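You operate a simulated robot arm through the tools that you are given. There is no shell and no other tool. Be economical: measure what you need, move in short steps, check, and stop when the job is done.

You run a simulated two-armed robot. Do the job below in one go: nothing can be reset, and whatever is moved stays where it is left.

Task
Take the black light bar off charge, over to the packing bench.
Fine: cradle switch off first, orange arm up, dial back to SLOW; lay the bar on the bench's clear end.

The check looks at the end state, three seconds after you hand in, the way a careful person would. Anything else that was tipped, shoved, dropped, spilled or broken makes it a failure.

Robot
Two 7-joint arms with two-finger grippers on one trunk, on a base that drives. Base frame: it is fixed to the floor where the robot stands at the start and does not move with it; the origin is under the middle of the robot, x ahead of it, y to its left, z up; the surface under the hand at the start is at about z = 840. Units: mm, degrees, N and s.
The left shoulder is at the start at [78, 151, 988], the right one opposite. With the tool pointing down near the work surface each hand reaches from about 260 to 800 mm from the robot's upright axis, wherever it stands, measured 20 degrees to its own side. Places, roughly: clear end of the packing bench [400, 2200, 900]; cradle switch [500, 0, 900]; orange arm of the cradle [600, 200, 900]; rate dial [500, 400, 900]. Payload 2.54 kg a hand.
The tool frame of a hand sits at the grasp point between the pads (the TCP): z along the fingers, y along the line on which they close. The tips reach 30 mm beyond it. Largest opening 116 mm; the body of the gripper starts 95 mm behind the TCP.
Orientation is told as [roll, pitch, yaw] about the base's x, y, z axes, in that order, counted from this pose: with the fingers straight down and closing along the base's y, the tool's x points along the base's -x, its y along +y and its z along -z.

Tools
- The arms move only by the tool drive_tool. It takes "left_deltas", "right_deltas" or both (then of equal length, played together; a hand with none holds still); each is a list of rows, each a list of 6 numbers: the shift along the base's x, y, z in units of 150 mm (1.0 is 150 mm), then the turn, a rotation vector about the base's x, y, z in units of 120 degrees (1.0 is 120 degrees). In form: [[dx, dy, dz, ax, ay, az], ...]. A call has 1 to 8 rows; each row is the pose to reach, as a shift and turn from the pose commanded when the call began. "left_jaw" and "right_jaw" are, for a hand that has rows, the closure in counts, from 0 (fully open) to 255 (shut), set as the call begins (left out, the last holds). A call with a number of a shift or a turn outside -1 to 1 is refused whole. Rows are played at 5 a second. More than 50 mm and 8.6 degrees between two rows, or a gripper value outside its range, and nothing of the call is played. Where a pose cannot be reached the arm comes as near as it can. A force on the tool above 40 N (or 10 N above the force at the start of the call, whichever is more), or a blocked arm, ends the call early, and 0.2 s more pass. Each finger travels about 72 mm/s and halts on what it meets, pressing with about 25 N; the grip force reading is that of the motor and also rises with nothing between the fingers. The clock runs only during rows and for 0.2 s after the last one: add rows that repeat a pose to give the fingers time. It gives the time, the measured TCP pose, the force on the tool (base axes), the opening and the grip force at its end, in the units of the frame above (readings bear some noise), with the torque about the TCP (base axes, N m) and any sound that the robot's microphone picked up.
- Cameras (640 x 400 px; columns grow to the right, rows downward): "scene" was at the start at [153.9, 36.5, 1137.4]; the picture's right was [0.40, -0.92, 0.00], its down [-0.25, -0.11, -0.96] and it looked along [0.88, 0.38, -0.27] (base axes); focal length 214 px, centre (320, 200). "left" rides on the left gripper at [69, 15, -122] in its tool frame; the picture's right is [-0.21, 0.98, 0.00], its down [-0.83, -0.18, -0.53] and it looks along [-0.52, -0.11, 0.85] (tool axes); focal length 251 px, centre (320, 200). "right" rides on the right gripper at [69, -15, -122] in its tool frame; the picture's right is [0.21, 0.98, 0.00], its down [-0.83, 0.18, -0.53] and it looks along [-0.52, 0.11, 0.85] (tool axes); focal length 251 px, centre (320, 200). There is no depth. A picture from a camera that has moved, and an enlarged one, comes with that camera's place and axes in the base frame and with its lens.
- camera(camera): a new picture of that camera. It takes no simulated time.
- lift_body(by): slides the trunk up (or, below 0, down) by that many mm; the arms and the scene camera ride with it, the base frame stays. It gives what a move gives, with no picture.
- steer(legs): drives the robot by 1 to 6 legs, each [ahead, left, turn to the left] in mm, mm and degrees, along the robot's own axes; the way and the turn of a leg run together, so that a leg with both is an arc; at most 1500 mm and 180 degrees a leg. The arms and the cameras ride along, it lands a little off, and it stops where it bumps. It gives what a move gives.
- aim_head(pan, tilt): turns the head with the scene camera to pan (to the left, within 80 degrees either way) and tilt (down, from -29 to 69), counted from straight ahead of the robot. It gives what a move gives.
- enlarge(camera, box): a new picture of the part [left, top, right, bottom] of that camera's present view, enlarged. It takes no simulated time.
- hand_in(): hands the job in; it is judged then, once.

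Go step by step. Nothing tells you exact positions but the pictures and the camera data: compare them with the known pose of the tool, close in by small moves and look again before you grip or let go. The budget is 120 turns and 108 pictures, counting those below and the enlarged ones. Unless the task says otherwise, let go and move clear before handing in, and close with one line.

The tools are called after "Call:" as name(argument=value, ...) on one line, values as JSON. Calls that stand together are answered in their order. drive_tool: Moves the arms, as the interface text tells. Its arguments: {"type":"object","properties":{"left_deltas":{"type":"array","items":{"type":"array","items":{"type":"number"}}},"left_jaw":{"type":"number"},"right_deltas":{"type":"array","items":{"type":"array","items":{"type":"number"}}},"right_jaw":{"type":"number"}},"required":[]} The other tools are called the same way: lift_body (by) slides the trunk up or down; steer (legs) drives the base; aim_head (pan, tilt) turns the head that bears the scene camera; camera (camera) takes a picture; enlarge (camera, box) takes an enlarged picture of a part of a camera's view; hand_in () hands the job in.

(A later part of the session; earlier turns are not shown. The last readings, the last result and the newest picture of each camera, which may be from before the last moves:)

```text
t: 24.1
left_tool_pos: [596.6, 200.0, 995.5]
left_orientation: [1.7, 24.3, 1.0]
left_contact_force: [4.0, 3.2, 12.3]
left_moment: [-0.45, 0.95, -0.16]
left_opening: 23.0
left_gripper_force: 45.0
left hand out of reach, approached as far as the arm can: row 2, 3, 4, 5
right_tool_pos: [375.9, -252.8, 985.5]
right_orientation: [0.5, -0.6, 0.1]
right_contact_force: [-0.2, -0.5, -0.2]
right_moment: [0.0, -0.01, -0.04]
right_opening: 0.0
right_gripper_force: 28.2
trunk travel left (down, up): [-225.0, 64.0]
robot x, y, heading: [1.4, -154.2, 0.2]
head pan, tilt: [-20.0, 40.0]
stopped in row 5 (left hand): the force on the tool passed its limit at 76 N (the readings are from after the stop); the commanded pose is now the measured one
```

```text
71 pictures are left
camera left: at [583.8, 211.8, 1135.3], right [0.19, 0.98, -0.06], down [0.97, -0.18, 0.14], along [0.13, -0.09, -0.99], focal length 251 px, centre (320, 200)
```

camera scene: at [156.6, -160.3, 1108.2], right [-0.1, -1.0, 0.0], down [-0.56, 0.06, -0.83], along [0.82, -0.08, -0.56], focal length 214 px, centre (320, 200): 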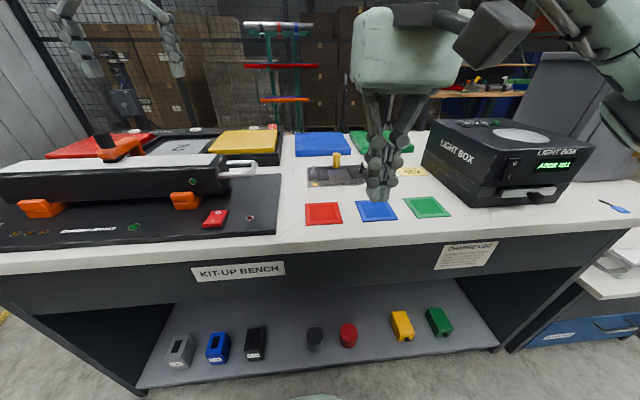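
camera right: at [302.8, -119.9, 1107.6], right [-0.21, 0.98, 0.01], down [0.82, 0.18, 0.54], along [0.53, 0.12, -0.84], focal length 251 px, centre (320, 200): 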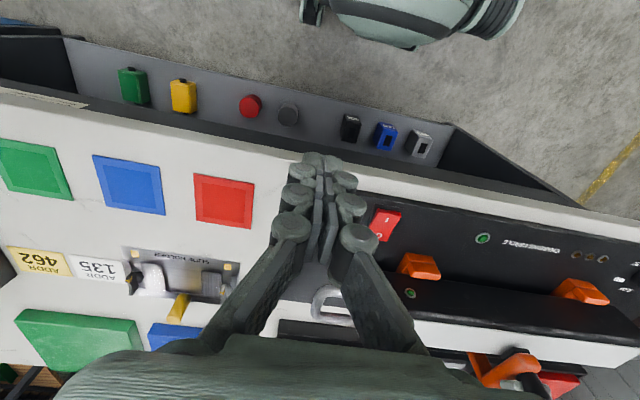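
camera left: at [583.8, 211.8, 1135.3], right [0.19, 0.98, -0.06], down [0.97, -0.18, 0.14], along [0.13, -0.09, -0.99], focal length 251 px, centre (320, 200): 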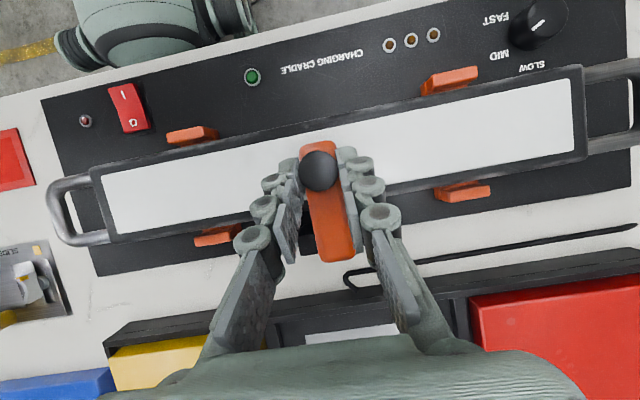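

Pitching the hand that way runs out of wrist range and it pushed the arm back down. I will regrip level and a bit higher, then let the knob turn between the pads while I follow the arc.

Call:
drive_tool(left_deltas=[[0, 0, 0, 0, 0, 0], [0, 0, 0, 0, 0, 0], [0, 0, 0, 0, 0, 0], [0.01, 0, 0.05, 0, -0.05, 0], [-0.01, 0.005, 0.05, -0.005, -0.1, 0], [-0.03, 0.005, 0.05, -0.01, -0.15, -0.005], [-0.04, 0.005, 0.04, -0.014, -0.202, -0.008], [-0.04, 0.005, 0.04, -0.014, -0.202, -0.008]], left_jaw=0)

Call:
drive_tool(left_deltas=[[0, 0, 0, 0, 0, 0], [0, 0, 0, 0, 0, 0], [0, 0, 0, 0, 0, 0], [0, 0, 0, 0, 0, 0]], left_jaw=255)

Call:
enlarge(camera="left", box=[220, 90, 420, 250])

```text
t: 25.9
left_tool_pos: [590.5, 201.3, 999.4]
left_orientation: [-0.3, 0.1, -0.4]
left_contact_force: [-0.2, -0.2, -0.1]
left_moment: [-0.01, -0.03, -0.04]
left_opening: 116.0
left_gripper_force: 0.1
right_tool_pos: [376.4, -252.8, 984.3]
right_orientation: [0.4, -0.4, 0.1]
right_contact_force: [0.2, -0.2, -0.1]
right_moment: [-0.01, -0.01, 0.03]
right_opening: 0.2
right_gripper_force: 28.7
trunk travel left (down, up): [-225.0, 64.0]
robot x, y, heading: [-4.2, -148.9, -0.1]
head pan, tilt: [-20.0, 40.0]
```

```text
t: 26.9
left_tool_pos: [591.5, 200.8, 998.8]
left_orientation: [-0.3, 0.2, -0.4]
left_contact_force: [-0.2, 0.6, -0.5]
left_moment: [0.05, 0.0, 0.01]
left_opening: 22.6
left_gripper_force: 37.8
right_tool_pos: [377.1, -253.5, 985.2]
right_orientation: [0.4, -0.4, 0.1]
right_contact_force: [-0.5, 1.0, -0.9]
right_moment: [0.01, -0.04, -0.01]
right_opening: 0.0
right_gripper_force: 28.4
trunk travel left (down, up): [-225.0, 64.0]
robot x, y, heading: [1.5, -150.7, 0.3]
head pan, tilt: [-20.0, 40.0]
```

```text
2.50 times, centred on (320, 170) of left
camera zoom: at [523.3, 217.2, 1120.6], right [0.22, 0.98, -0.01], down [0.83, -0.18, 0.53], along [0.52, -0.12, -0.85], focal length 629 px, centre (320, 275)
```

zoom: 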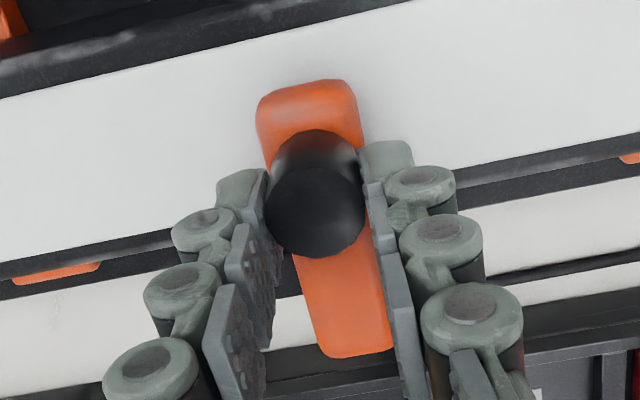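

Held again; I follow the arc with only a small hand pitch.

Call:
drive_tool(left_deltas=[[0.04, 0, 0.027, 0, 0.01, 0], [0.083, 0, 0.055, 0, 0.02, 0], [0.125, 0, 0.075, 0, 0.03, 0], [0.17, 0, 0.096, 0, 0.035, 0], [0.215, 0, 0.112, 0, 0.04, 0], [0.265, 0, 0.125, 0, 0.04, 0]])

Call:
camera(camera="left")

```text
t: 28.3
left_tool_pos: [630.7, 199.9, 1018.0]
left_orientation: [-0.3, 5.0, -0.5]
left_contact_force: [-11.6, -9.8, 0.4]
left_moment: [-0.16, 1.5, 0.07]
left_opening: 22.7
left_gripper_force: 44.7
right_tool_pos: [375.6, -253.7, 985.2]
right_orientation: [0.4, -0.7, 0.1]
right_contact_force: [-0.9, 0.6, -0.4]
right_moment: [0.01, 0.03, 0.01]
right_opening: 0.0
right_gripper_force: 28.2
trunk travel left (down, up): [-225.0, 64.0]
robot x, y, heading: [0.1, -152.6, -0.0]
head pan, tilt: [-20.0, 40.0]
```

```text
69 pictures are left
camera left: at [572.2, 217.3, 1146.2], right [0.22, 0.98, -0.02], down [0.87, -0.18, 0.46], along [0.44, -0.12, -0.89], focal length 251 px, centre (320, 200)
```

left: 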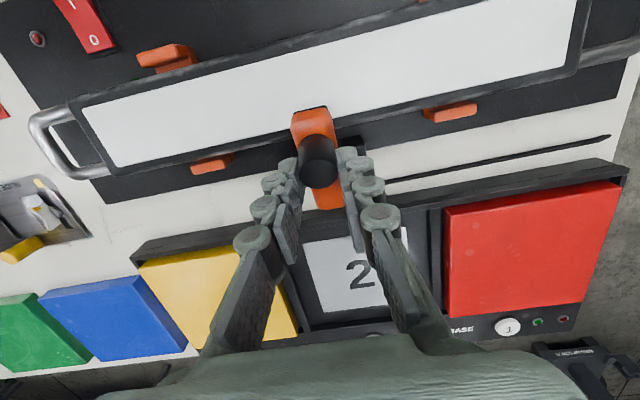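

It is coming up. I continue over the top of the arc.

Call:
drive_tool(left_deltas=[[0.05, 0, 0.01, 0, 0.01, 0], [0.1, 0, 0.017, 0, 0.015, 0], [0.15, 0, 0.02, 0, 0.02, 0], [0.2, 0, 0.018, 0, 0.025, 0], [0.25, 0, 0.012, 0, 0.025, 0], [0.3, 0, 0.003, 0, 0.025, 0], [0.35, 0, -0.007, 0, 0.025, 0]])

Call:
camera(camera="left")

```text
t: 29.9
left_tool_pos: [665.7, 201.4, 1021.1]
left_orientation: [-0.2, 7.7, -0.3]
left_contact_force: [-5.8, 0.9, 15.0]
left_moment: [0.03, 0.94, 0.08]
left_opening: 22.1
left_gripper_force: 44.6
left hand out of reach, approached as far as the arm can: row 6, 7
right_tool_pos: [374.9, -252.7, 986.0]
right_orientation: [0.3, -0.5, 0.1]
right_contact_force: [-0.7, 0.5, 0.1]
right_moment: [-0.03, -0.01, 0.0]
right_opening: 0.4
right_gripper_force: 28.4
trunk travel left (down, up): [-225.0, 64.0]
robot x, y, heading: [1.0, -150.7, 0.3]
head pan, tilt: [-20.0, 40.0]
```

```text
68 pictures are left
camera left: at [614.6, 216.9, 1151.1], right [0.22, 0.98, -0.03], down [0.89, -0.18, 0.42], along [0.4, -0.12, -0.91], focal length 251 px, centre (320, 200)
```

left: 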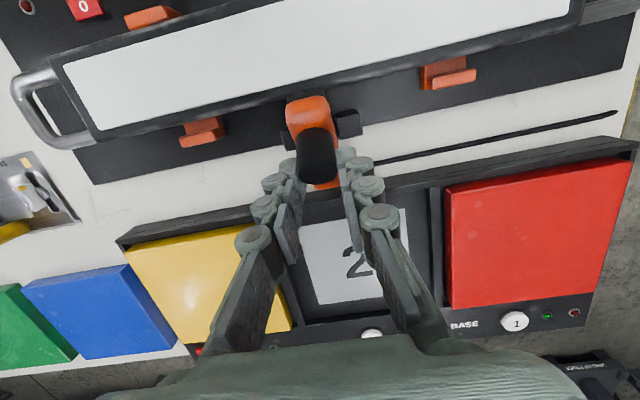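

About halfway; the pitch limits the reach, so I ease the hand's pitch back while continuing.

Call:
drive_tool(left_deltas=[[0.03, 0, 0.0, 0, -0.03, 0], [0.08, 0, 0.0, 0, -0.06, 0], [0.13, 0, -0.01, 0, -0.1, 0], [0.18, 0, -0.025, 0, -0.14, 0], [0.23, 0, -0.045, 0, -0.17, 0], [0.28, 0, -0.07, 0, -0.2, 0]])

Call:
camera(camera="left")

```text
t: 31.3
left_tool_pos: [708.6, 199.9, 1010.8]
left_orientation: [-0.2, -16.1, -0.4]
left_contact_force: [-9.4, 0.3, 7.3]
left_moment: [0.01, 1.4, 0.04]
left_opening: 22.0
left_gripper_force: 44.9
right_tool_pos: [375.1, -253.6, 985.6]
right_orientation: [0.5, -0.5, 0.0]
right_contact_force: [0.1, -0.5, -0.1]
right_moment: [0.0, 0.03, 0.0]
right_opening: 0.3
right_gripper_force: 28.9
trunk travel left (down, up): [-225.0, 64.0]
robot x, y, heading: [-1.4, -151.4, 0.4]
head pan, tilt: [-20.0, 40.0]
```

```text
67 pictures are left
camera left: at [608.5, 217.1, 1109.1], right [0.21, 0.98, 0.06], down [0.64, -0.18, 0.74], along [0.73, -0.12, -0.67], focal length 251 px, centre (320, 200)
```

left: 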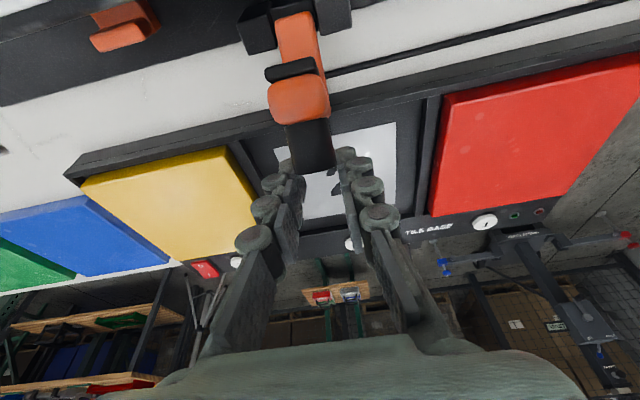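

The orange arm is nearly upright. I push a little further to find its stop, then look from the scene camera.

Call:
drive_tool(left_deltas=[[0.04, 0, -0.03, 0, -0.02, 0], [0.07, 0, -0.06, 0, -0.04, 0], [0.1, 0, -0.1, 0, -0.05, 0]])

Call:
aim_head(pan=25, tilt=20)

Call:
enlarge(camera="scene", box=[160, 100, 480, 300])

Call:
camera(camera="left")

```text
t: 32.1
left_tool_pos: [724.7, 200.1, 994.5]
left_orientation: [-0.1, -22.2, -0.5]
left_contact_force: [-0.6, -0.4, 0.4]
left_moment: [-0.02, 0.05, 0.0]
left_opening: 0.1
left_gripper_force: 28.9
right_tool_pos: [376.6, -252.2, 984.5]
right_orientation: [0.4, -0.4, 0.1]
right_contact_force: [-0.5, 0.0, 0.4]
right_moment: [0.0, -0.04, -0.01]
right_opening: 0.1
right_gripper_force: 28.4
trunk travel left (down, up): [-225.0, 64.0]
robot x, y, heading: [2.2, -152.2, -0.1]
head pan, tilt: [-20.0, 40.0]
```

```text
t: 33.2
left_tool_pos: [723.5, 200.2, 993.8]
left_orientation: [-0.1, -22.0, -0.3]
left_contact_force: [0.2, 0.0, -0.2]
left_moment: [0.0, -0.01, 0.02]
left_opening: 0.0
left_gripper_force: 28.3
right_tool_pos: [376.2, -253.3, 985.3]
right_orientation: [0.4, -0.5, 0.0]
right_contact_force: [-0.2, -1.1, 0.1]
right_moment: [0.01, 0.01, 0.02]
right_opening: 0.0
right_gripper_force: 29.1
trunk travel left (down, up): [-225.0, 64.0]
robot x, y, heading: [3.2, -151.9, 0.3]
head pan, tilt: [25.0, 20.0]
```

```text
2.00 times, centred on (320, 200) of scene
camera zoom: at [152.7, -111.3, 1130.6], right [0.43, -0.9, 0.0], down [-0.31, -0.15, -0.94], along [0.85, 0.4, -0.34], focal length 429 px, centre (320, 200)
```

zoom: 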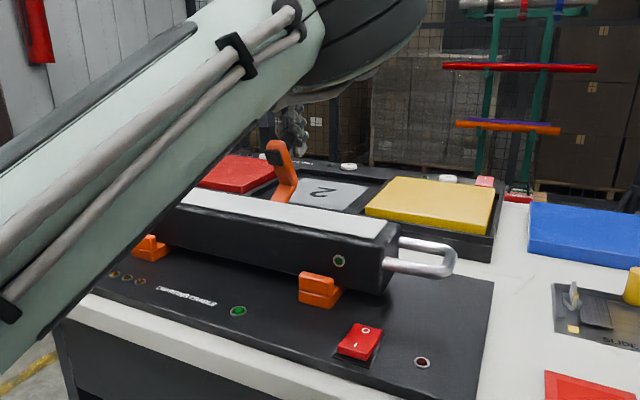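

```text
65 pictures are left
camera left: at [614.6, 217.0, 1082.1], right [0.21, 0.98, 0.08], down [0.56, -0.18, 0.8], along [0.8, -0.12, -0.59], focal length 251 px, centre (320, 200)
```

left: 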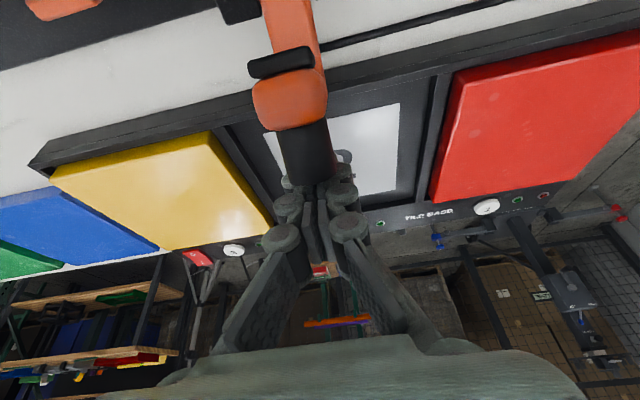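

The arm stands up by itself and the fingers slid off the knob end. I raise the left hand clear and check the arm's angle.

Call:
drive_tool(left_deltas=[[0, 0, 0.15, 0, 0, 0], [0, 0, 0.4, 0, 0.03, 0], [0, 0.1, 0.65, 0, 0.08, 0], [-0.2, 0.3, 0.8, 0, 0.13, 0], [-0.4, 0.5, 0.8, 0, 0.18, 0], [-0.6, 0.75, 0.8, 0, 0.183, 0]])

Call:
enlarge(camera="scene", box=[200, 130, 400, 255])

Call:
camera(camera="left")

```text
t: 34.6
left_tool_pos: [631.2, 289.9, 1106.2]
left_orientation: [-0.2, -1.4, -0.3]
left_contact_force: [0.9, -0.1, 0.6]
left_moment: [0.08, 0.04, -0.01]
left_opening: 0.2
left_gripper_force: 29.0
left hand out of reach, approached as far as the arm can: row 3, 4, 5, 6
right_tool_pos: [376.4, -252.9, 984.8]
right_orientation: [0.5, -0.5, 0.1]
right_contact_force: [-0.1, 0.3, -0.8]
right_moment: [0.08, 0.0, -0.01]
right_opening: 0.0
right_gripper_force: 28.0
trunk travel left (down, up): [-225.0, 64.0]
robot x, y, heading: [1.2, -151.0, 0.1]
head pan, tilt: [25.0, 20.0]
```

```text
3.20 times, centred on (300, 192) of scene
camera zoom: at [153.0, -112.2, 1130.6], right [0.43, -0.9, 0.0], down [-0.31, -0.14, -0.94], along [0.85, 0.4, -0.34], focal length 686 px, centre (384, 224)
```

zoom: 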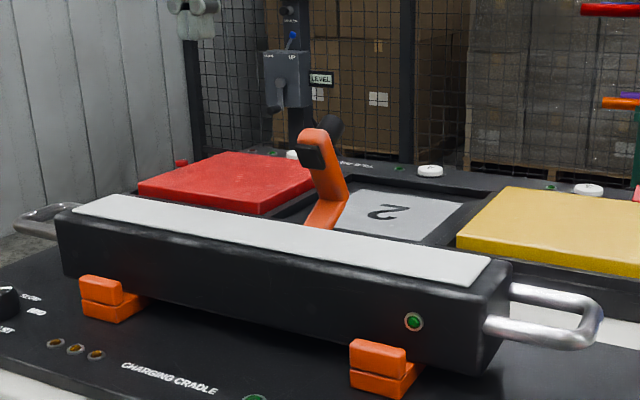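

```text
63 pictures are left
camera left: at [559.5, 306.5, 1226.9], right [0.22, 0.98, 0.0], down [0.81, -0.19, 0.55], along [0.54, -0.12, -0.83], focal length 251 px, centre (320, 200)
```

left: 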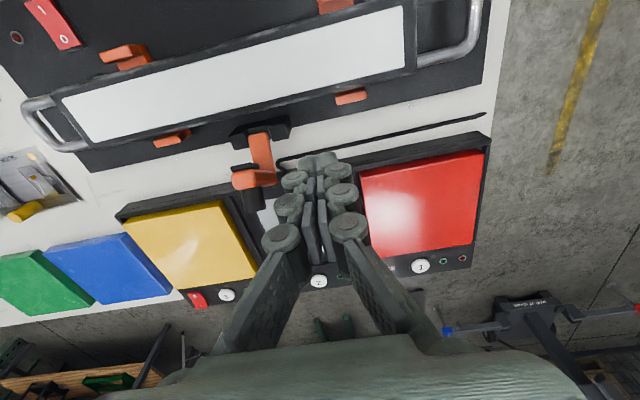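

The arm is up at roughly 75°. To be sure it is at its stop I will nudge it from the front with closed left fingers.

Call:
drive_tool(left_deltas=[[-0.03, -0.3, 0, 0, 0.01, 0], [-0.06, -0.58, 0, 0, 0.01, 0], [-0.06, -0.58, -0.2, 0, 0.01, 0], [-0.06, -0.58, -0.4, 0, 0.01, 0], [-0.06, -0.58, -0.6, 0, 0.01, 0], [-0.06, -0.58, -0.7, 0, 0.01, 0]])

Call:
camera(camera="left")

Call:
enlarge(camera="scene", box=[200, 130, 400, 255])

```text
t: 36.0
left_tool_pos: [619.4, 203.6, 1000.8]
left_orientation: [-0.3, 1.2, -0.5]
left_contact_force: [0.4, 0.7, -0.2]
left_moment: [0.0, 0.0, 0.03]
left_opening: 0.0
left_gripper_force: 28.3
right_tool_pos: [376.7, -253.8, 986.1]
right_orientation: [0.5, -0.5, 0.0]
right_contact_force: [-1.0, 1.2, 0.0]
right_moment: [-0.03, 0.01, 0.04]
right_opening: 0.3
right_gripper_force: 28.1
trunk travel left (down, up): [-225.0, 64.0]
robot x, y, heading: [1.8, -146.7, 0.2]
head pan, tilt: [25.0, 20.0]
```

```text
62 pictures are left
camera left: at [553.7, 220.7, 1124.4], right [0.22, 0.98, -0.01], down [0.84, -0.18, 0.52], along [0.5, -0.12, -0.86], focal length 251 px, centre (320, 200)
```

left: 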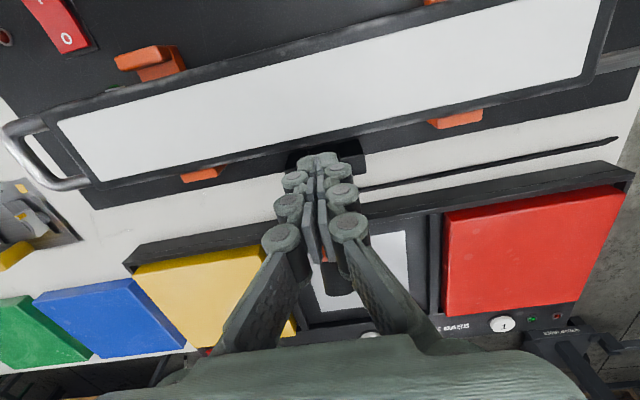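

```text
3.20 times, centred on (300, 192) of scene
camera zoom: at [152.8, -111.3, 1130.6], right [0.43, -0.9, 0.0], down [-0.31, -0.15, -0.94], along [0.85, 0.4, -0.34], focal length 686 px, centre (384, 224)
```

zoom: 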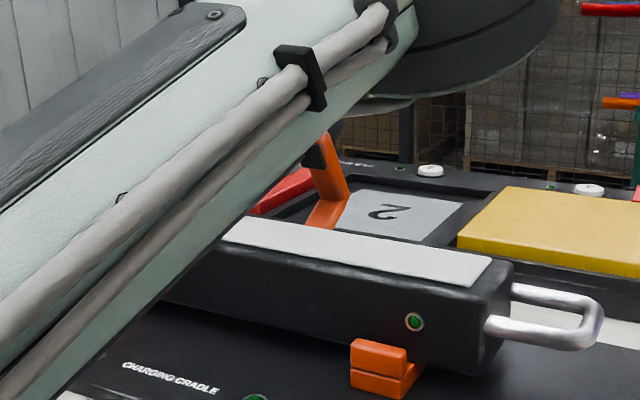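

Now I push gently forward until it resists.

Call:
drive_tool(left_deltas=[[0.1, -0.03, 0, 0, 0, 0], [0.18, -0.03, 0, 0, 0, 0], [0.24, -0.03, 0, 0, 0, 0], [0.3, -0.03, 0, 0, 0, 0], [0.36, -0.03, 0, 0, 0, 0], [0.42, -0.03, 0, 0, 0, 0]])

Call:
camera(camera="left")

Call:
enlarge(camera="scene", box=[200, 130, 400, 255])

```text
t: 37.4
left_tool_pos: [673.4, 200.6, 1001.1]
left_orientation: [-0.6, 2.5, 0.1]
left_contact_force: [-15.6, -1.7, 2.0]
left_moment: [-0.04, 0.21, -0.04]
left_opening: 6.1
left_gripper_force: 28.3
right_tool_pos: [374.3, -253.0, 987.0]
right_orientation: [0.3, -0.7, 0.2]
right_contact_force: [-0.3, 0.1, 0.0]
right_moment: [0.02, 0.04, -0.04]
right_opening: 0.1
right_gripper_force: 28.6
trunk travel left (down, up): [-225.0, 64.0]
robot x, y, heading: [1.3, -149.5, 0.0]
head pan, tilt: [25.0, 20.0]
stopped in row 6 (left hand): the force on the tool passed its limit at 48 N (the readings are from after the stop); the commanded pose is now the measured one
```

```text
60 pictures are left
camera left: at [610.0, 217.1, 1125.8], right [0.21, 0.98, -0.02], down [0.85, -0.17, 0.5], along [0.49, -0.12, -0.87], focal length 251 px, centre (320, 200)
```

left: 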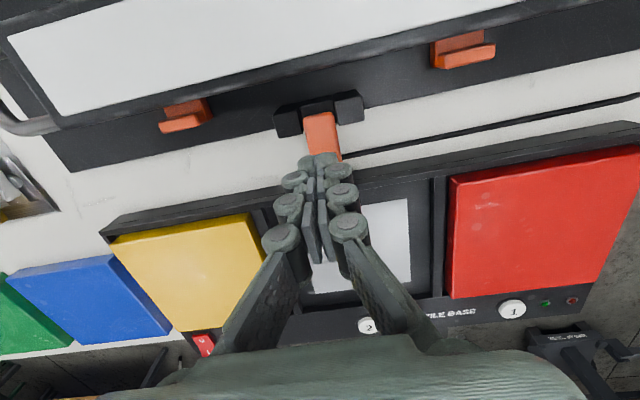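

```text
3.20 times, centred on (300, 192) of scene
camera zoom: at [150.4, -111.6, 1131.1], right [0.43, -0.9, 0.0], down [-0.31, -0.15, -0.94], along [0.85, 0.4, -0.34], focal length 686 px, centre (384, 224)
```

zoom: 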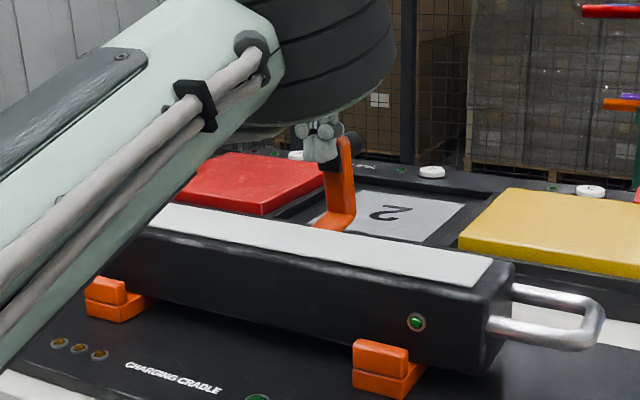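

The arm is against its stop, upright. I retreat the left hand, shift the base left to centre on the bar, and head for the dial.

Call:
drive_tool(left_deltas=[[-0.2, 0, 0, 0, -0.01, 0], [-0.35, 0, 0.15, 0, -0.02, 0], [-0.55, 0, 0.4, 0, -0.02, 0], [-0.8, 0, 0.6, 0, -0.02, 0], [-1.0, 0, 0.6, 0, -0.02, 0]])

Call:
steer(legs=[[0, 350, 0]])

Call:
camera(camera="left")

Call:
camera(camera="scene")

```text
t: 38.6
left_tool_pos: [523.9, 200.1, 1088.1]
left_orientation: [-0.6, -0.1, 0.0]
left_contact_force: [-0.3, 0.0, -0.6]
left_moment: [0.02, 0.01, -0.02]
left_opening: 0.0
left_gripper_force: 28.7
right_tool_pos: [376.8, -253.6, 985.4]
right_orientation: [0.5, -0.6, 0.2]
right_contact_force: [0.2, -0.1, 0.6]
right_moment: [0.02, -0.02, 0.0]
right_opening: 0.0
right_gripper_force: 28.2
trunk travel left (down, up): [-225.0, 64.0]
robot x, y, heading: [-3.4, -152.1, 0.3]
head pan, tilt: [25.0, 20.0]
```

```text
t: 42.5
left_tool_pos: [523.6, 545.4, 1088.1]
left_orientation: [-0.6, -0.1, -0.2]
left_contact_force: [0.7, 0.0, 0.0]
left_moment: [0.01, 0.0, 0.0]
left_opening: 0.1
left_gripper_force: 28.8
right_tool_pos: [375.1, 92.2, 986.2]
right_orientation: [0.3, -0.5, 0.2]
right_contact_force: [0.2, -0.2, 0.3]
right_moment: [-0.04, -0.02, -0.01]
right_opening: 0.1
right_gripper_force: 28.6
trunk travel left (down, up): [-225.0, 64.0]
robot x, y, heading: [-2.8, 195.4, -0.0]
head pan, tilt: [25.0, 20.0]
```

```text
58 pictures are left
camera left: at [454.2, 562.4, 1210.3], right [0.22, 0.98, -0.01], down [0.82, -0.18, 0.54], along [0.52, -0.12, -0.84], focal length 251 px, centre (320, 200)
```

left: 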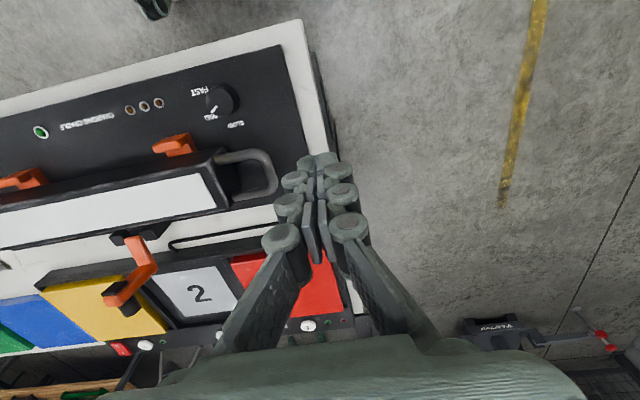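

```text
57 pictures are left
camera scene: at [150.4, 234.0, 1130.6], right [0.43, -0.9, 0.0], down [-0.31, -0.15, -0.94], along [0.85, 0.4, -0.34], focal length 214 px, centre (320, 200)
```

scene: 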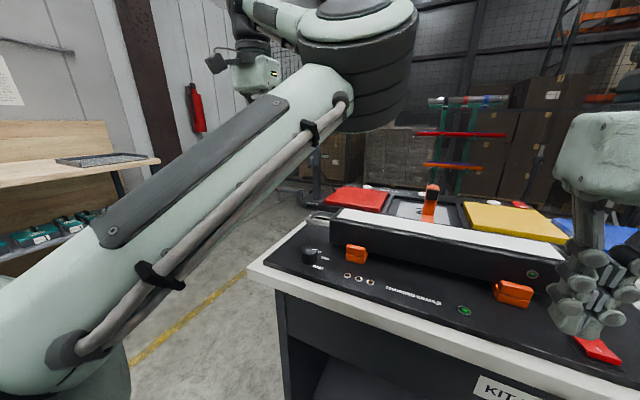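

Next I bring the left hand above the dial, with the jaw partly open and yawed −24° so the turn can end at +24°.

Call:
drive_tool(left_deltas=[[-0.05, -0.25, 0, 0, 0, -0.05], [-0.1, -0.5, -0.05, 0, 0, -0.1], [-0.2, -0.7, -0.2, 0.0, 0, -0.15], [-0.224, -0.816, -0.4, 0.005, 0, -0.2], [-0.224, -0.816, -0.587, 0.005, 0, -0.2]], left_jaw=110)

Call:
camera(camera="left")

Call:
camera(camera="scene")

```text
t: 43.7
left_tool_pos: [504.2, 453.5, 1007.5]
left_orientation: [-0.2, 0.1, -24.1]
left_contact_force: [0.1, 0.2, -0.7]
left_moment: [-0.02, 0.0, 0.01]
left_opening: 65.9
left_gripper_force: 0.1
left hand out of reach, approached as far as the arm can: row 1, 4, 5
right_tool_pos: [374.5, 92.7, 986.3]
right_orientation: [0.4, -0.6, 0.1]
right_contact_force: [1.3, -0.3, 0.7]
right_moment: [0.0, -0.02, 0.01]
right_opening: 0.0
right_gripper_force: 28.7
trunk travel left (down, up): [-225.0, 64.0]
robot x, y, heading: [-0.1, 199.5, 0.3]
head pan, tilt: [25.0, 20.0]
```

```text
56 pictures are left
camera left: at [447.6, 497.3, 1129.5], right [0.59, 0.8, 0.0], down [0.68, -0.5, 0.53], along [0.43, -0.32, -0.84], focal length 251 px, centre (320, 200)
```

left: 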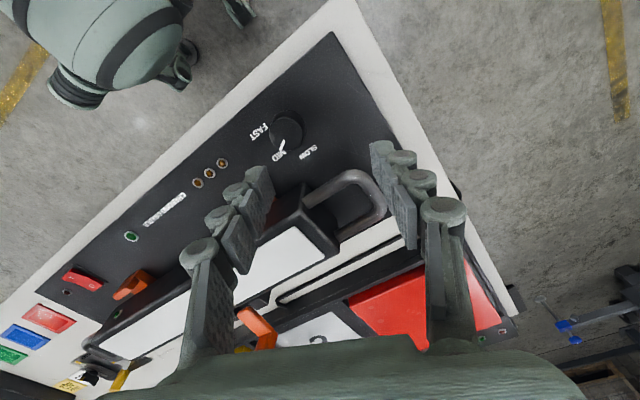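

```text
55 pictures are left
camera scene: at [150.6, 234.1, 1139.1], right [0.43, -0.9, 0.0], down [-0.23, -0.11, -0.97], along [0.87, 0.41, -0.26], focal length 214 px, centre (320, 200)
```

scene: 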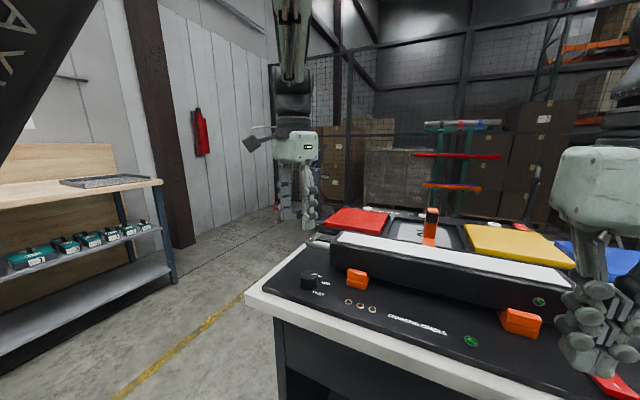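

The left arm dislikes targets this close to the midline, so I shift the base right by 130 mm and then line up with the dial at [491, 422].

Call:
steer(legs=[[0, -130, 0]])

Call:
drive_tool(left_deltas=[[-0.03, 0.25, 0, 0, 0, 0], [-0.06, 0.5, 0, 0, 0, 0], [-0.085, 0.655, -0.1, 0, 0, 0], [-0.085, 0.655, -0.35, 0, 0, 0], [-0.085, 0.655, -0.5, 0, 0, 0]])

Call:
camera(camera="left")

Call:
camera(camera="scene")

```text
t: 45.6
left_tool_pos: [506.2, 323.1, 1008.0]
left_orientation: [-0.2, 0.0, -23.9]
left_contact_force: [0.4, -0.1, 0.9]
left_moment: [0.03, -0.01, 0.0]
left_opening: 65.9
left_gripper_force: 0.1
right_tool_pos: [375.5, -38.4, 985.1]
right_orientation: [0.4, -0.4, 0.1]
right_contact_force: [0.0, 0.5, 0.8]
right_moment: [0.02, 0.02, 0.0]
right_opening: 0.1
right_gripper_force: 28.5
trunk travel left (down, up): [-225.0, 64.0]
robot x, y, heading: [0.5, 63.2, 0.4]
head pan, tilt: [25.0, 20.0]
```

```text
t: 46.8
left_tool_pos: [491.1, 420.0, 931.7]
left_orientation: [-0.2, 0.2, -24.1]
left_contact_force: [0.4, -0.7, -0.9]
left_moment: [0.04, 0.01, 0.02]
left_opening: 66.0
left_gripper_force: 0.0
right_tool_pos: [375.0, -38.0, 984.2]
right_orientation: [0.5, -0.5, 0.1]
right_contact_force: [-0.6, -1.2, 0.8]
right_moment: [-0.01, -0.01, 0.01]
right_opening: 0.0
right_gripper_force: 27.8
trunk travel left (down, up): [-225.0, 64.0]
robot x, y, heading: [-1.1, 58.8, 0.1]
head pan, tilt: [25.0, 20.0]
```

```text
54 pictures are left
camera left: at [434.6, 463.4, 1053.5], right [0.59, 0.8, 0.0], down [0.68, -0.5, 0.53], along [0.43, -0.32, -0.85], focal length 251 px, centre (320, 200)
```

left: 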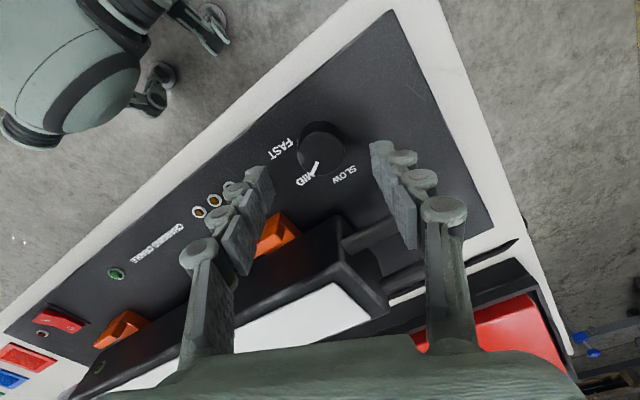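

```text
53 pictures are left
camera scene: at [151.1, 103.4, 1130.6], right [0.43, -0.9, 0.0], down [-0.31, -0.15, -0.94], along [0.85, 0.4, -0.34], focal length 214 px, centre (320, 200)
```

scene: 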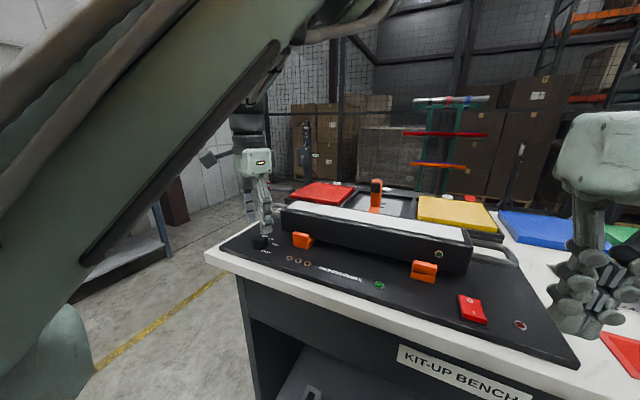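

I refine the dial's centre and pointer with an enlargement.

Call:
enlarge(camera="left", box=[250, 90, 410, 210])

Call:
enlarge(camera="scene", box=[220, 170, 320, 270])

```text
3.33 times, centred on (330, 150) of left
camera zoom: at [434.6, 463.4, 1053.5], right [0.59, 0.8, 0.0], down [0.68, -0.5, 0.53], along [0.43, -0.32, -0.85], focal length 838 px, centre (287, 367)
```

zoom: 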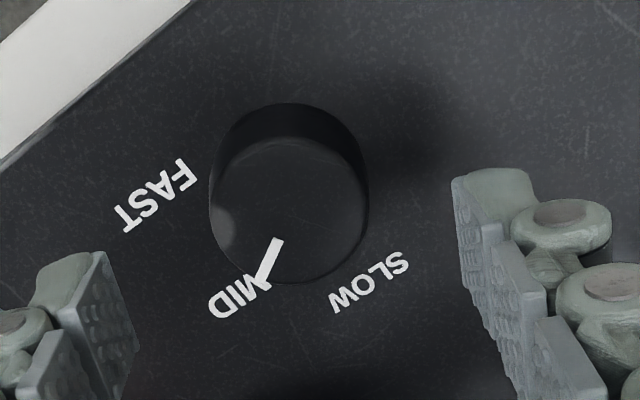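

```text
4.00 times, centred on (270, 220) of scene
camera zoom: at [151.1, 103.4, 1130.6], right [0.43, -0.9, 0.0], down [-0.31, -0.15, -0.94], along [0.85, 0.4, -0.34], focal length 858 px, centre (520, 120)
```

zoom: 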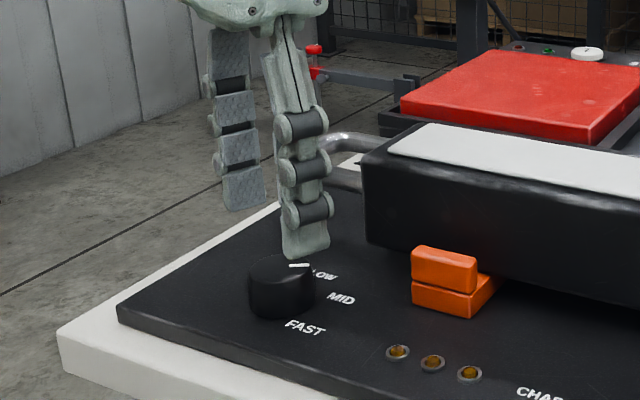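

The dial's centre is about [490.5, 422], and SLOW is about +57° from the present pointer. I lower around the knob and close.

Call:
drive_tool(left_deltas=[[-0.004, 0.013, -0.12, 0, 0, 0], [-0.004, 0.013, -0.2, 0, 0, 0], [-0.004, 0.013, -0.265, 0, 0, 0]])

Call:
drive_tool(left_deltas=[[0, 0, 0, 0, 0, 0], [0, 0, 0, 0, 0, 0], [0, 0, 0, 0, 0, 0]], left_jaw=255)

Call:
camera(camera="left")

```text
t: 47.6
left_tool_pos: [490.8, 423.8, 891.8]
left_orientation: [-0.1, 0.0, -24.0]
left_contact_force: [0.2, 0.6, -0.3]
left_moment: [0.01, 0.01, -0.02]
left_opening: 66.0
left_gripper_force: 0.1
right_tool_pos: [375.3, -38.2, 984.6]
right_orientation: [0.4, -0.5, 0.1]
right_contact_force: [-0.5, 0.6, 0.4]
right_moment: [0.05, 0.02, 0.02]
right_opening: 0.1
right_gripper_force: 28.5
trunk travel left (down, up): [-225.0, 64.0]
robot x, y, heading: [-4.4, 66.0, 0.1]
head pan, tilt: [25.0, 20.0]
```

```text
t: 48.4
left_tool_pos: [490.2, 420.8, 891.7]
left_orientation: [-0.3, 0.0, -24.1]
left_contact_force: [-6.0, -14.7, -2.3]
left_moment: [-0.77, -0.16, -0.02]
left_opening: 35.6
left_gripper_force: 44.8
right_tool_pos: [374.3, -39.4, 984.7]
right_orientation: [0.5, -0.5, 0.1]
right_contact_force: [-0.3, -0.1, -0.2]
right_moment: [-0.02, 0.0, 0.02]
right_opening: 0.0
right_gripper_force: 28.2
trunk travel left (down, up): [-225.0, 64.0]
robot x, y, heading: [-2.7, 63.6, 0.4]
head pan, tilt: [25.0, 20.0]
```

```text
50 pictures are left
camera left: at [434.5, 464.4, 1014.4], right [0.59, 0.8, -0.01], down [0.68, -0.5, 0.53], along [0.43, -0.32, -0.85], focal length 251 px, centre (320, 200)
```

left: 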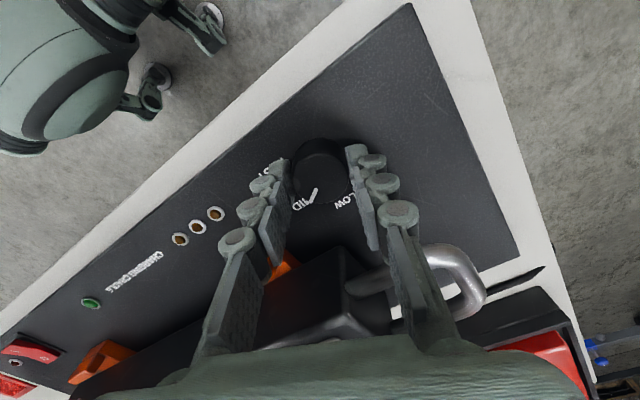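

The dial is gripped (35.6 mm). I turn it +57°.

Call:
drive_tool(left_deltas=[[0, -0.013, 0, 0, 0, 0.06], [0, -0.013, 0, 0, 0, 0.12], [0, -0.013, 0, 0, 0, 0.18], [0, -0.013, 0, 0, 0, 0.24], [0, -0.013, 0, 0, 0, 0.3], [0, -0.013, 0, 0, 0, 0.36], [0, -0.013, 0, 0, 0, 0.42], [0, -0.013, 0, 0, 0, 0.475]])

Call:
camera(camera="left")

```text
t: 50.2
left_tool_pos: [490.2, 418.5, 892.2]
left_orientation: [-0.2, 0.3, 33.1]
left_contact_force: [-10.2, -18.2, -9.0]
left_moment: [-0.11, -0.29, -0.01]
left_opening: 35.3
left_gripper_force: 45.3
right_tool_pos: [375.4, -40.2, 984.6]
right_orientation: [0.4, -0.5, 0.1]
right_contact_force: [-0.7, 0.1, 1.4]
right_moment: [0.01, 0.0, 0.01]
right_opening: 0.0
right_gripper_force: 28.9
trunk travel left (down, up): [-225.0, 64.0]
robot x, y, heading: [0.0, 63.7, 0.4]
head pan, tilt: [25.0, 20.0]
```

```text
49 pictures are left
camera left: at [424.9, 396.3, 1014.8], right [-0.35, 0.94, -0.01], down [0.79, 0.3, 0.53], along [0.5, 0.18, -0.85], focal length 251 px, centre (320, 200)
```

left: 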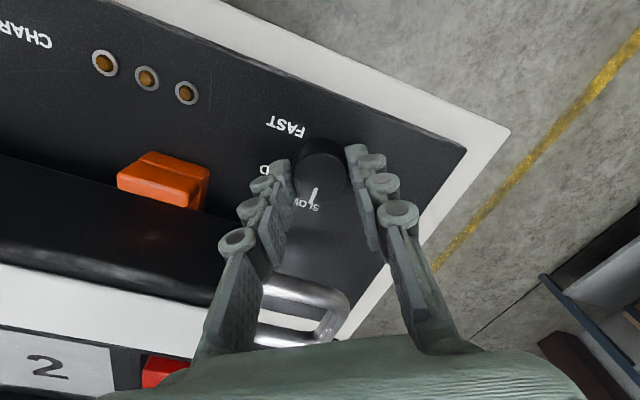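

The pointer turned with the hand. I release, rise straight up and check it.

Call:
drive_tool(left_deltas=[[0, 0, 0, 0, 0, 0], [0, 0, 0, 0, 0, 0], [0, 0, 0.2, 0, 0, 0], [0, 0, 0.4, 0, 0, 0]], left_jaw=100)

Call:
enlarge(camera="left", box=[230, 70, 430, 210])

Call:
enlarge(camera="scene", box=[220, 190, 320, 270])

```text
t: 51.2
left_tool_pos: [491.0, 421.3, 952.5]
left_orientation: [-0.2, 0.0, 33.0]
left_contact_force: [-0.5, 0.9, 0.1]
left_moment: [0.02, -0.03, 0.0]
left_opening: 71.0
left_gripper_force: 0.0
right_tool_pos: [375.2, -38.4, 985.1]
right_orientation: [0.4, -0.5, 0.1]
right_contact_force: [0.0, 0.0, -0.3]
right_moment: [0.04, 0.0, -0.01]
right_opening: 0.0
right_gripper_force: 28.6
trunk travel left (down, up): [-225.0, 64.0]
robot x, y, heading: [0.2, 58.8, -0.0]
head pan, tilt: [25.0, 20.0]
```

```text
2.86 times, centred on (330, 140) of left
camera zoom: at [424.5, 398.3, 1075.3], right [-0.35, 0.94, 0.0], down [0.79, 0.3, 0.53], along [0.5, 0.18, -0.84], focal length 718 px, centre (291, 371)
```

zoom: 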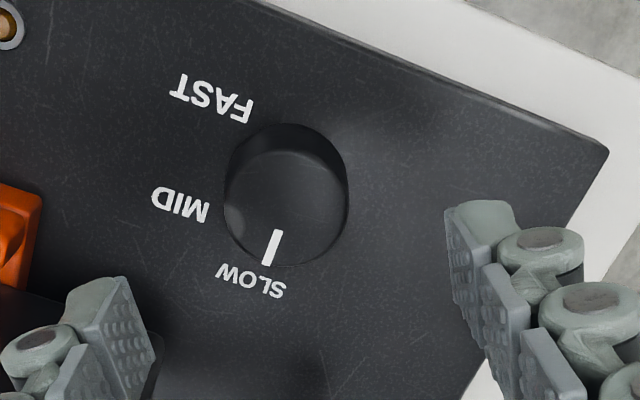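

```text
5.00 times, centred on (270, 230) of scene
camera zoom: at [150.9, 103.3, 1130.6], right [0.43, -0.9, 0.0], down [-0.31, -0.15, -0.94], along [0.85, 0.4, -0.34], focal length 1072 px, centre (570, 50)
```

zoom: 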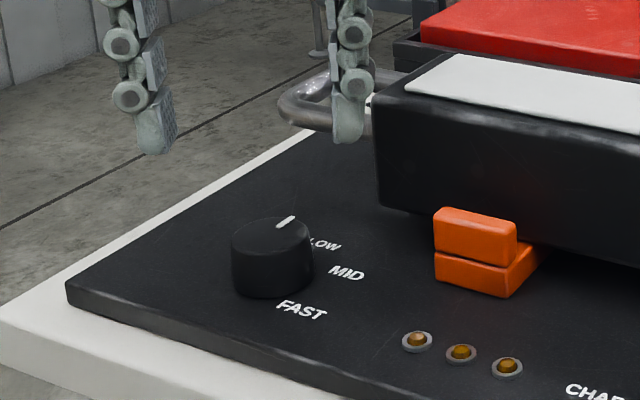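

The dial is on SLOW. The bar lies along y at x ≈ 584, with its handles' outer tubes near [586, −66, 912] and [586, 472, 912]. I centre the base on the bar and bring both hands above the handles with half-open jaws.

Call:
steer(legs=[[0, 141, 0]])

Call:
drive_tool(left_deltas=[[0.05, -0.08, 0.2, 0, 0, -0.06], [0.15, -0.16, 0.35, 0, 0, -0.12], [0.3, -0.24, 0.4, 0, 0, -0.18], [0.45, -0.35, 0.4, 0, 0, -0.24], [0.63, -0.5, 0.4, 0.002, 0, -0.275]], left_jaw=123, right_deltas=[[0.2, -0.2, 0.1, 0, 0, 0], [0.4, -0.4, 0.2, 0, 0, 0], [0.6, -0.6, 0.2, 0, 0, 0], [0.8, -0.8, 0.2, 0, 0, 0], [0.95, -0.98, 0.2, -0.003, 0.004, 0]], right_jaw=123)

Call:
camera(camera="left")

Call:
camera(camera="right")

```text
t: 53.2
left_tool_pos: [491.4, 562.2, 953.8]
left_orientation: [-0.2, 0.0, 32.7]
left_contact_force: [0.3, 0.6, -0.3]
left_moment: [0.0, 0.03, 0.01]
left_opening: 70.4
left_gripper_force: 0.0
right_tool_pos: [374.1, 101.8, 985.7]
right_orientation: [0.3, -0.5, -0.1]
right_contact_force: [0.1, 0.1, 0.5]
right_moment: [0.01, 0.04, 0.0]
right_opening: 0.4
right_gripper_force: 28.7
trunk travel left (down, up): [-225.0, 64.0]
robot x, y, heading: [-1.2, 207.3, 0.0]
head pan, tilt: [25.0, 20.0]
```

```text
t: 54.4
left_tool_pos: [586.3, 486.2, 1011.7]
left_orientation: [-0.1, 0.1, -0.3]
left_contact_force: [-0.4, -0.5, -0.3]
left_moment: [0.0, 0.03, 0.02]
left_opening: 60.3
left_gripper_force: 0.1
right_tool_pos: [518.8, -47.1, 1014.6]
right_orientation: [0.0, 0.1, -0.1]
right_contact_force: [-0.4, 0.1, 0.3]
right_moment: [-0.01, 0.0, 0.02]
right_opening: 60.2
right_gripper_force: 0.1
trunk travel left (down, up): [-225.0, 64.0]
robot x, y, heading: [-2.4, 201.6, -0.1]
head pan, tilt: [25.0, 20.0]
```

```text
46 pictures are left
camera left: at [518.0, 501.5, 1133.8], right [0.22, 0.98, 0.0], down [0.82, -0.19, 0.53], along [0.52, -0.12, -0.85], focal length 251 px, centre (320, 200)
```

left: 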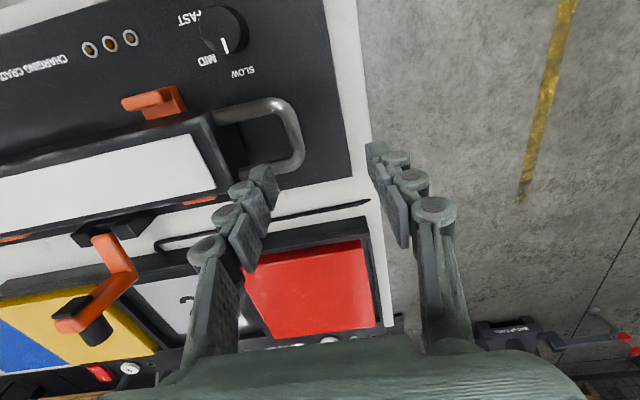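

```text
45 pictures are left
camera right: at [449.4, -62.0, 1136.6], right [-0.21, 0.98, 0.0], down [0.83, 0.18, 0.53], along [0.52, 0.11, -0.85], focal length 251 px, centre (320, 200)
```

right: 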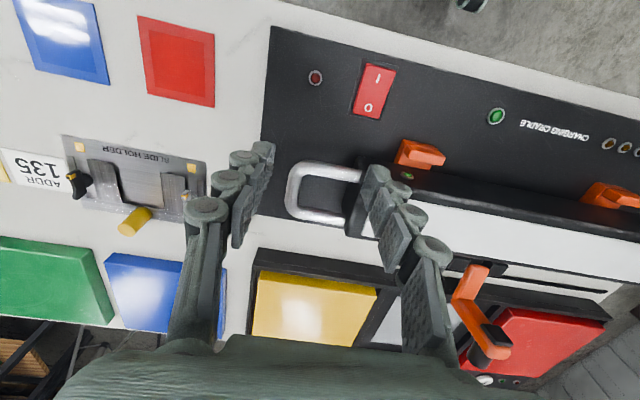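

Left handle tube is at about [581, 460], right at [582, −62]. I align both hands at height and look again.

Call:
drive_tool(left_deltas=[[-0.03, -0.1, 0, 0, 0, 0], [-0.035, -0.175, -0.1, 0, 0, 0], [-0.035, -0.175, -0.2, 0, 0, 0]], right_deltas=[[0.2, -0.05, 0, 0, 0, 0], [0.42, -0.1, -0.1, 0, 0, 0], [0.42, -0.1, -0.2, 0, 0, 0]])

Call:
camera(camera="left")

Call:
camera(camera="right")

```text
t: 55.2
left_tool_pos: [580.9, 459.1, 981.4]
left_orientation: [0.0, 0.1, -0.2]
left_contact_force: [0.5, 1.1, 0.7]
left_moment: [-0.01, 0.03, -0.02]
left_opening: 59.8
left_gripper_force: 0.0
right_tool_pos: [581.4, -62.7, 983.4]
right_orientation: [0.0, 0.0, 0.1]
right_contact_force: [1.0, 0.3, 0.2]
right_moment: [0.03, 0.01, 0.0]
right_opening: 60.2
right_gripper_force: 0.0
trunk travel left (down, up): [-225.0, 64.0]
robot x, y, heading: [-1.1, 204.1, 0.2]
head pan, tilt: [25.0, 20.0]
```

```text
44 pictures are left
camera left: at [511.9, 475.8, 1103.5], right [0.22, 0.98, 0.0], down [0.82, -0.19, 0.53], along [0.52, -0.12, -0.85], focal length 251 px, centre (320, 200)
```

left: 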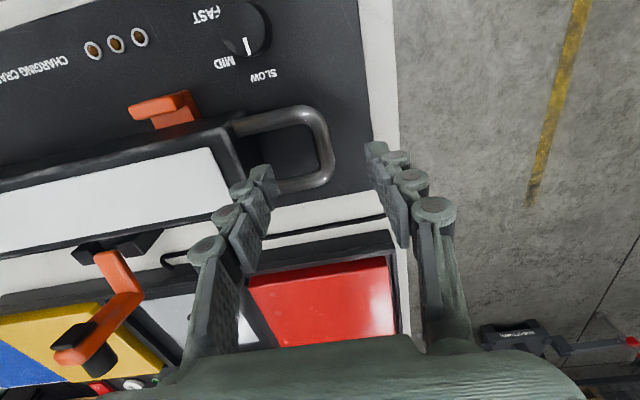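

```text
43 pictures are left
camera right: at [510.9, -76.9, 1106.6], right [-0.21, 0.98, 0.0], down [0.83, 0.18, 0.53], along [0.52, 0.11, -0.85], focal length 251 px, centre (320, 200)
```

right: 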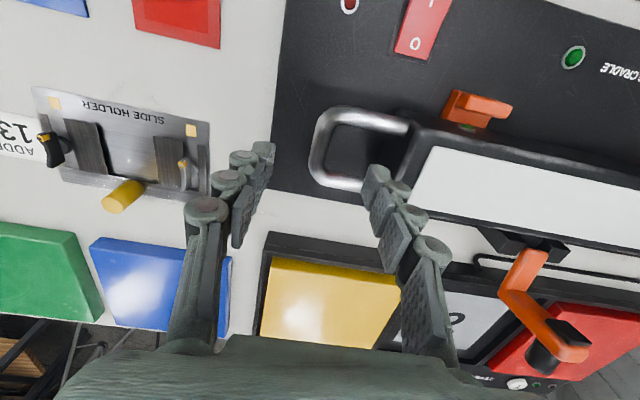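

Both hands are centred over the handles. I descend to handle height.

Call:
drive_tool(left_deltas=[[0, 0.005, -0.2, 0, 0, 0], [0, 0.005, -0.35, 0, 0, 0], [0, 0.005, -0.48, 0, 0, 0]], right_deltas=[[0.01, -0.005, -0.2, 0, 0, 0], [0.01, -0.005, -0.35, 0, 0, 0], [0.01, -0.005, -0.49, 0, 0, 0]])

Call:
camera(camera="left")

Call:
camera(camera="right")

```text
t: 56.0
left_tool_pos: [582.2, 458.9, 909.0]
left_orientation: [0.0, 0.1, -0.2]
left_contact_force: [0.8, -0.1, 0.2]
left_moment: [-0.04, 0.0, 0.0]
left_opening: 60.2
left_gripper_force: 0.1
right_tool_pos: [580.7, -60.8, 910.0]
right_orientation: [0.0, 0.0, -0.1]
right_contact_force: [-0.1, -0.1, 0.1]
right_moment: [-0.01, -0.01, 0.02]
right_opening: 60.5
right_gripper_force: 0.0
trunk travel left (down, up): [-225.0, 64.0]
robot x, y, heading: [-2.5, 205.2, 0.2]
head pan, tilt: [25.0, 20.0]
```

```text
42 pictures are left
camera left: at [513.3, 475.7, 1031.9], right [0.22, 0.98, 0.0], down [0.83, -0.18, 0.53], along [0.52, -0.12, -0.85], focal length 251 px, centre (320, 200)
```

left: 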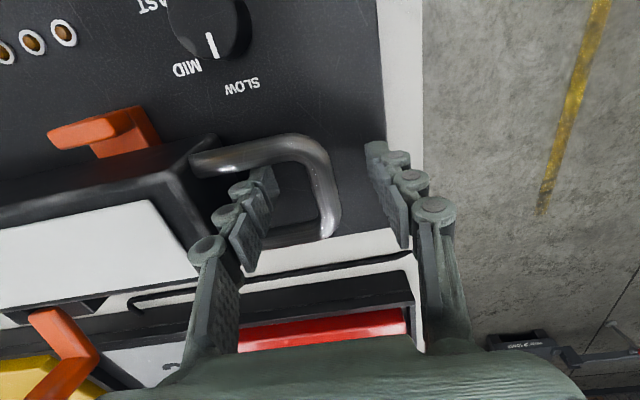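

```text
41 pictures are left
camera right: at [510.9, -76.7, 1032.7], right [-0.21, 0.98, 0.0], down [0.83, 0.18, 0.53], along [0.52, 0.11, -0.85], focal length 251 px, centre (320, 200)
```

right: 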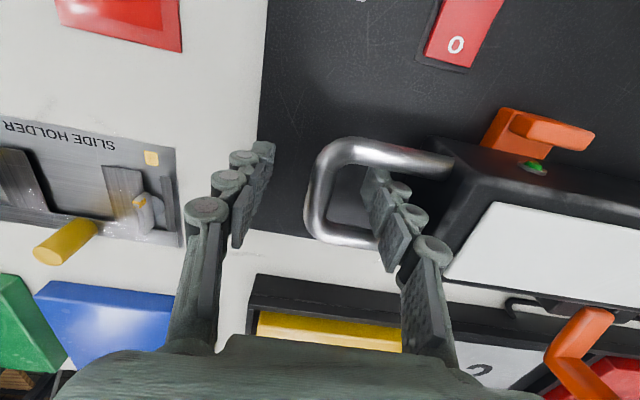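

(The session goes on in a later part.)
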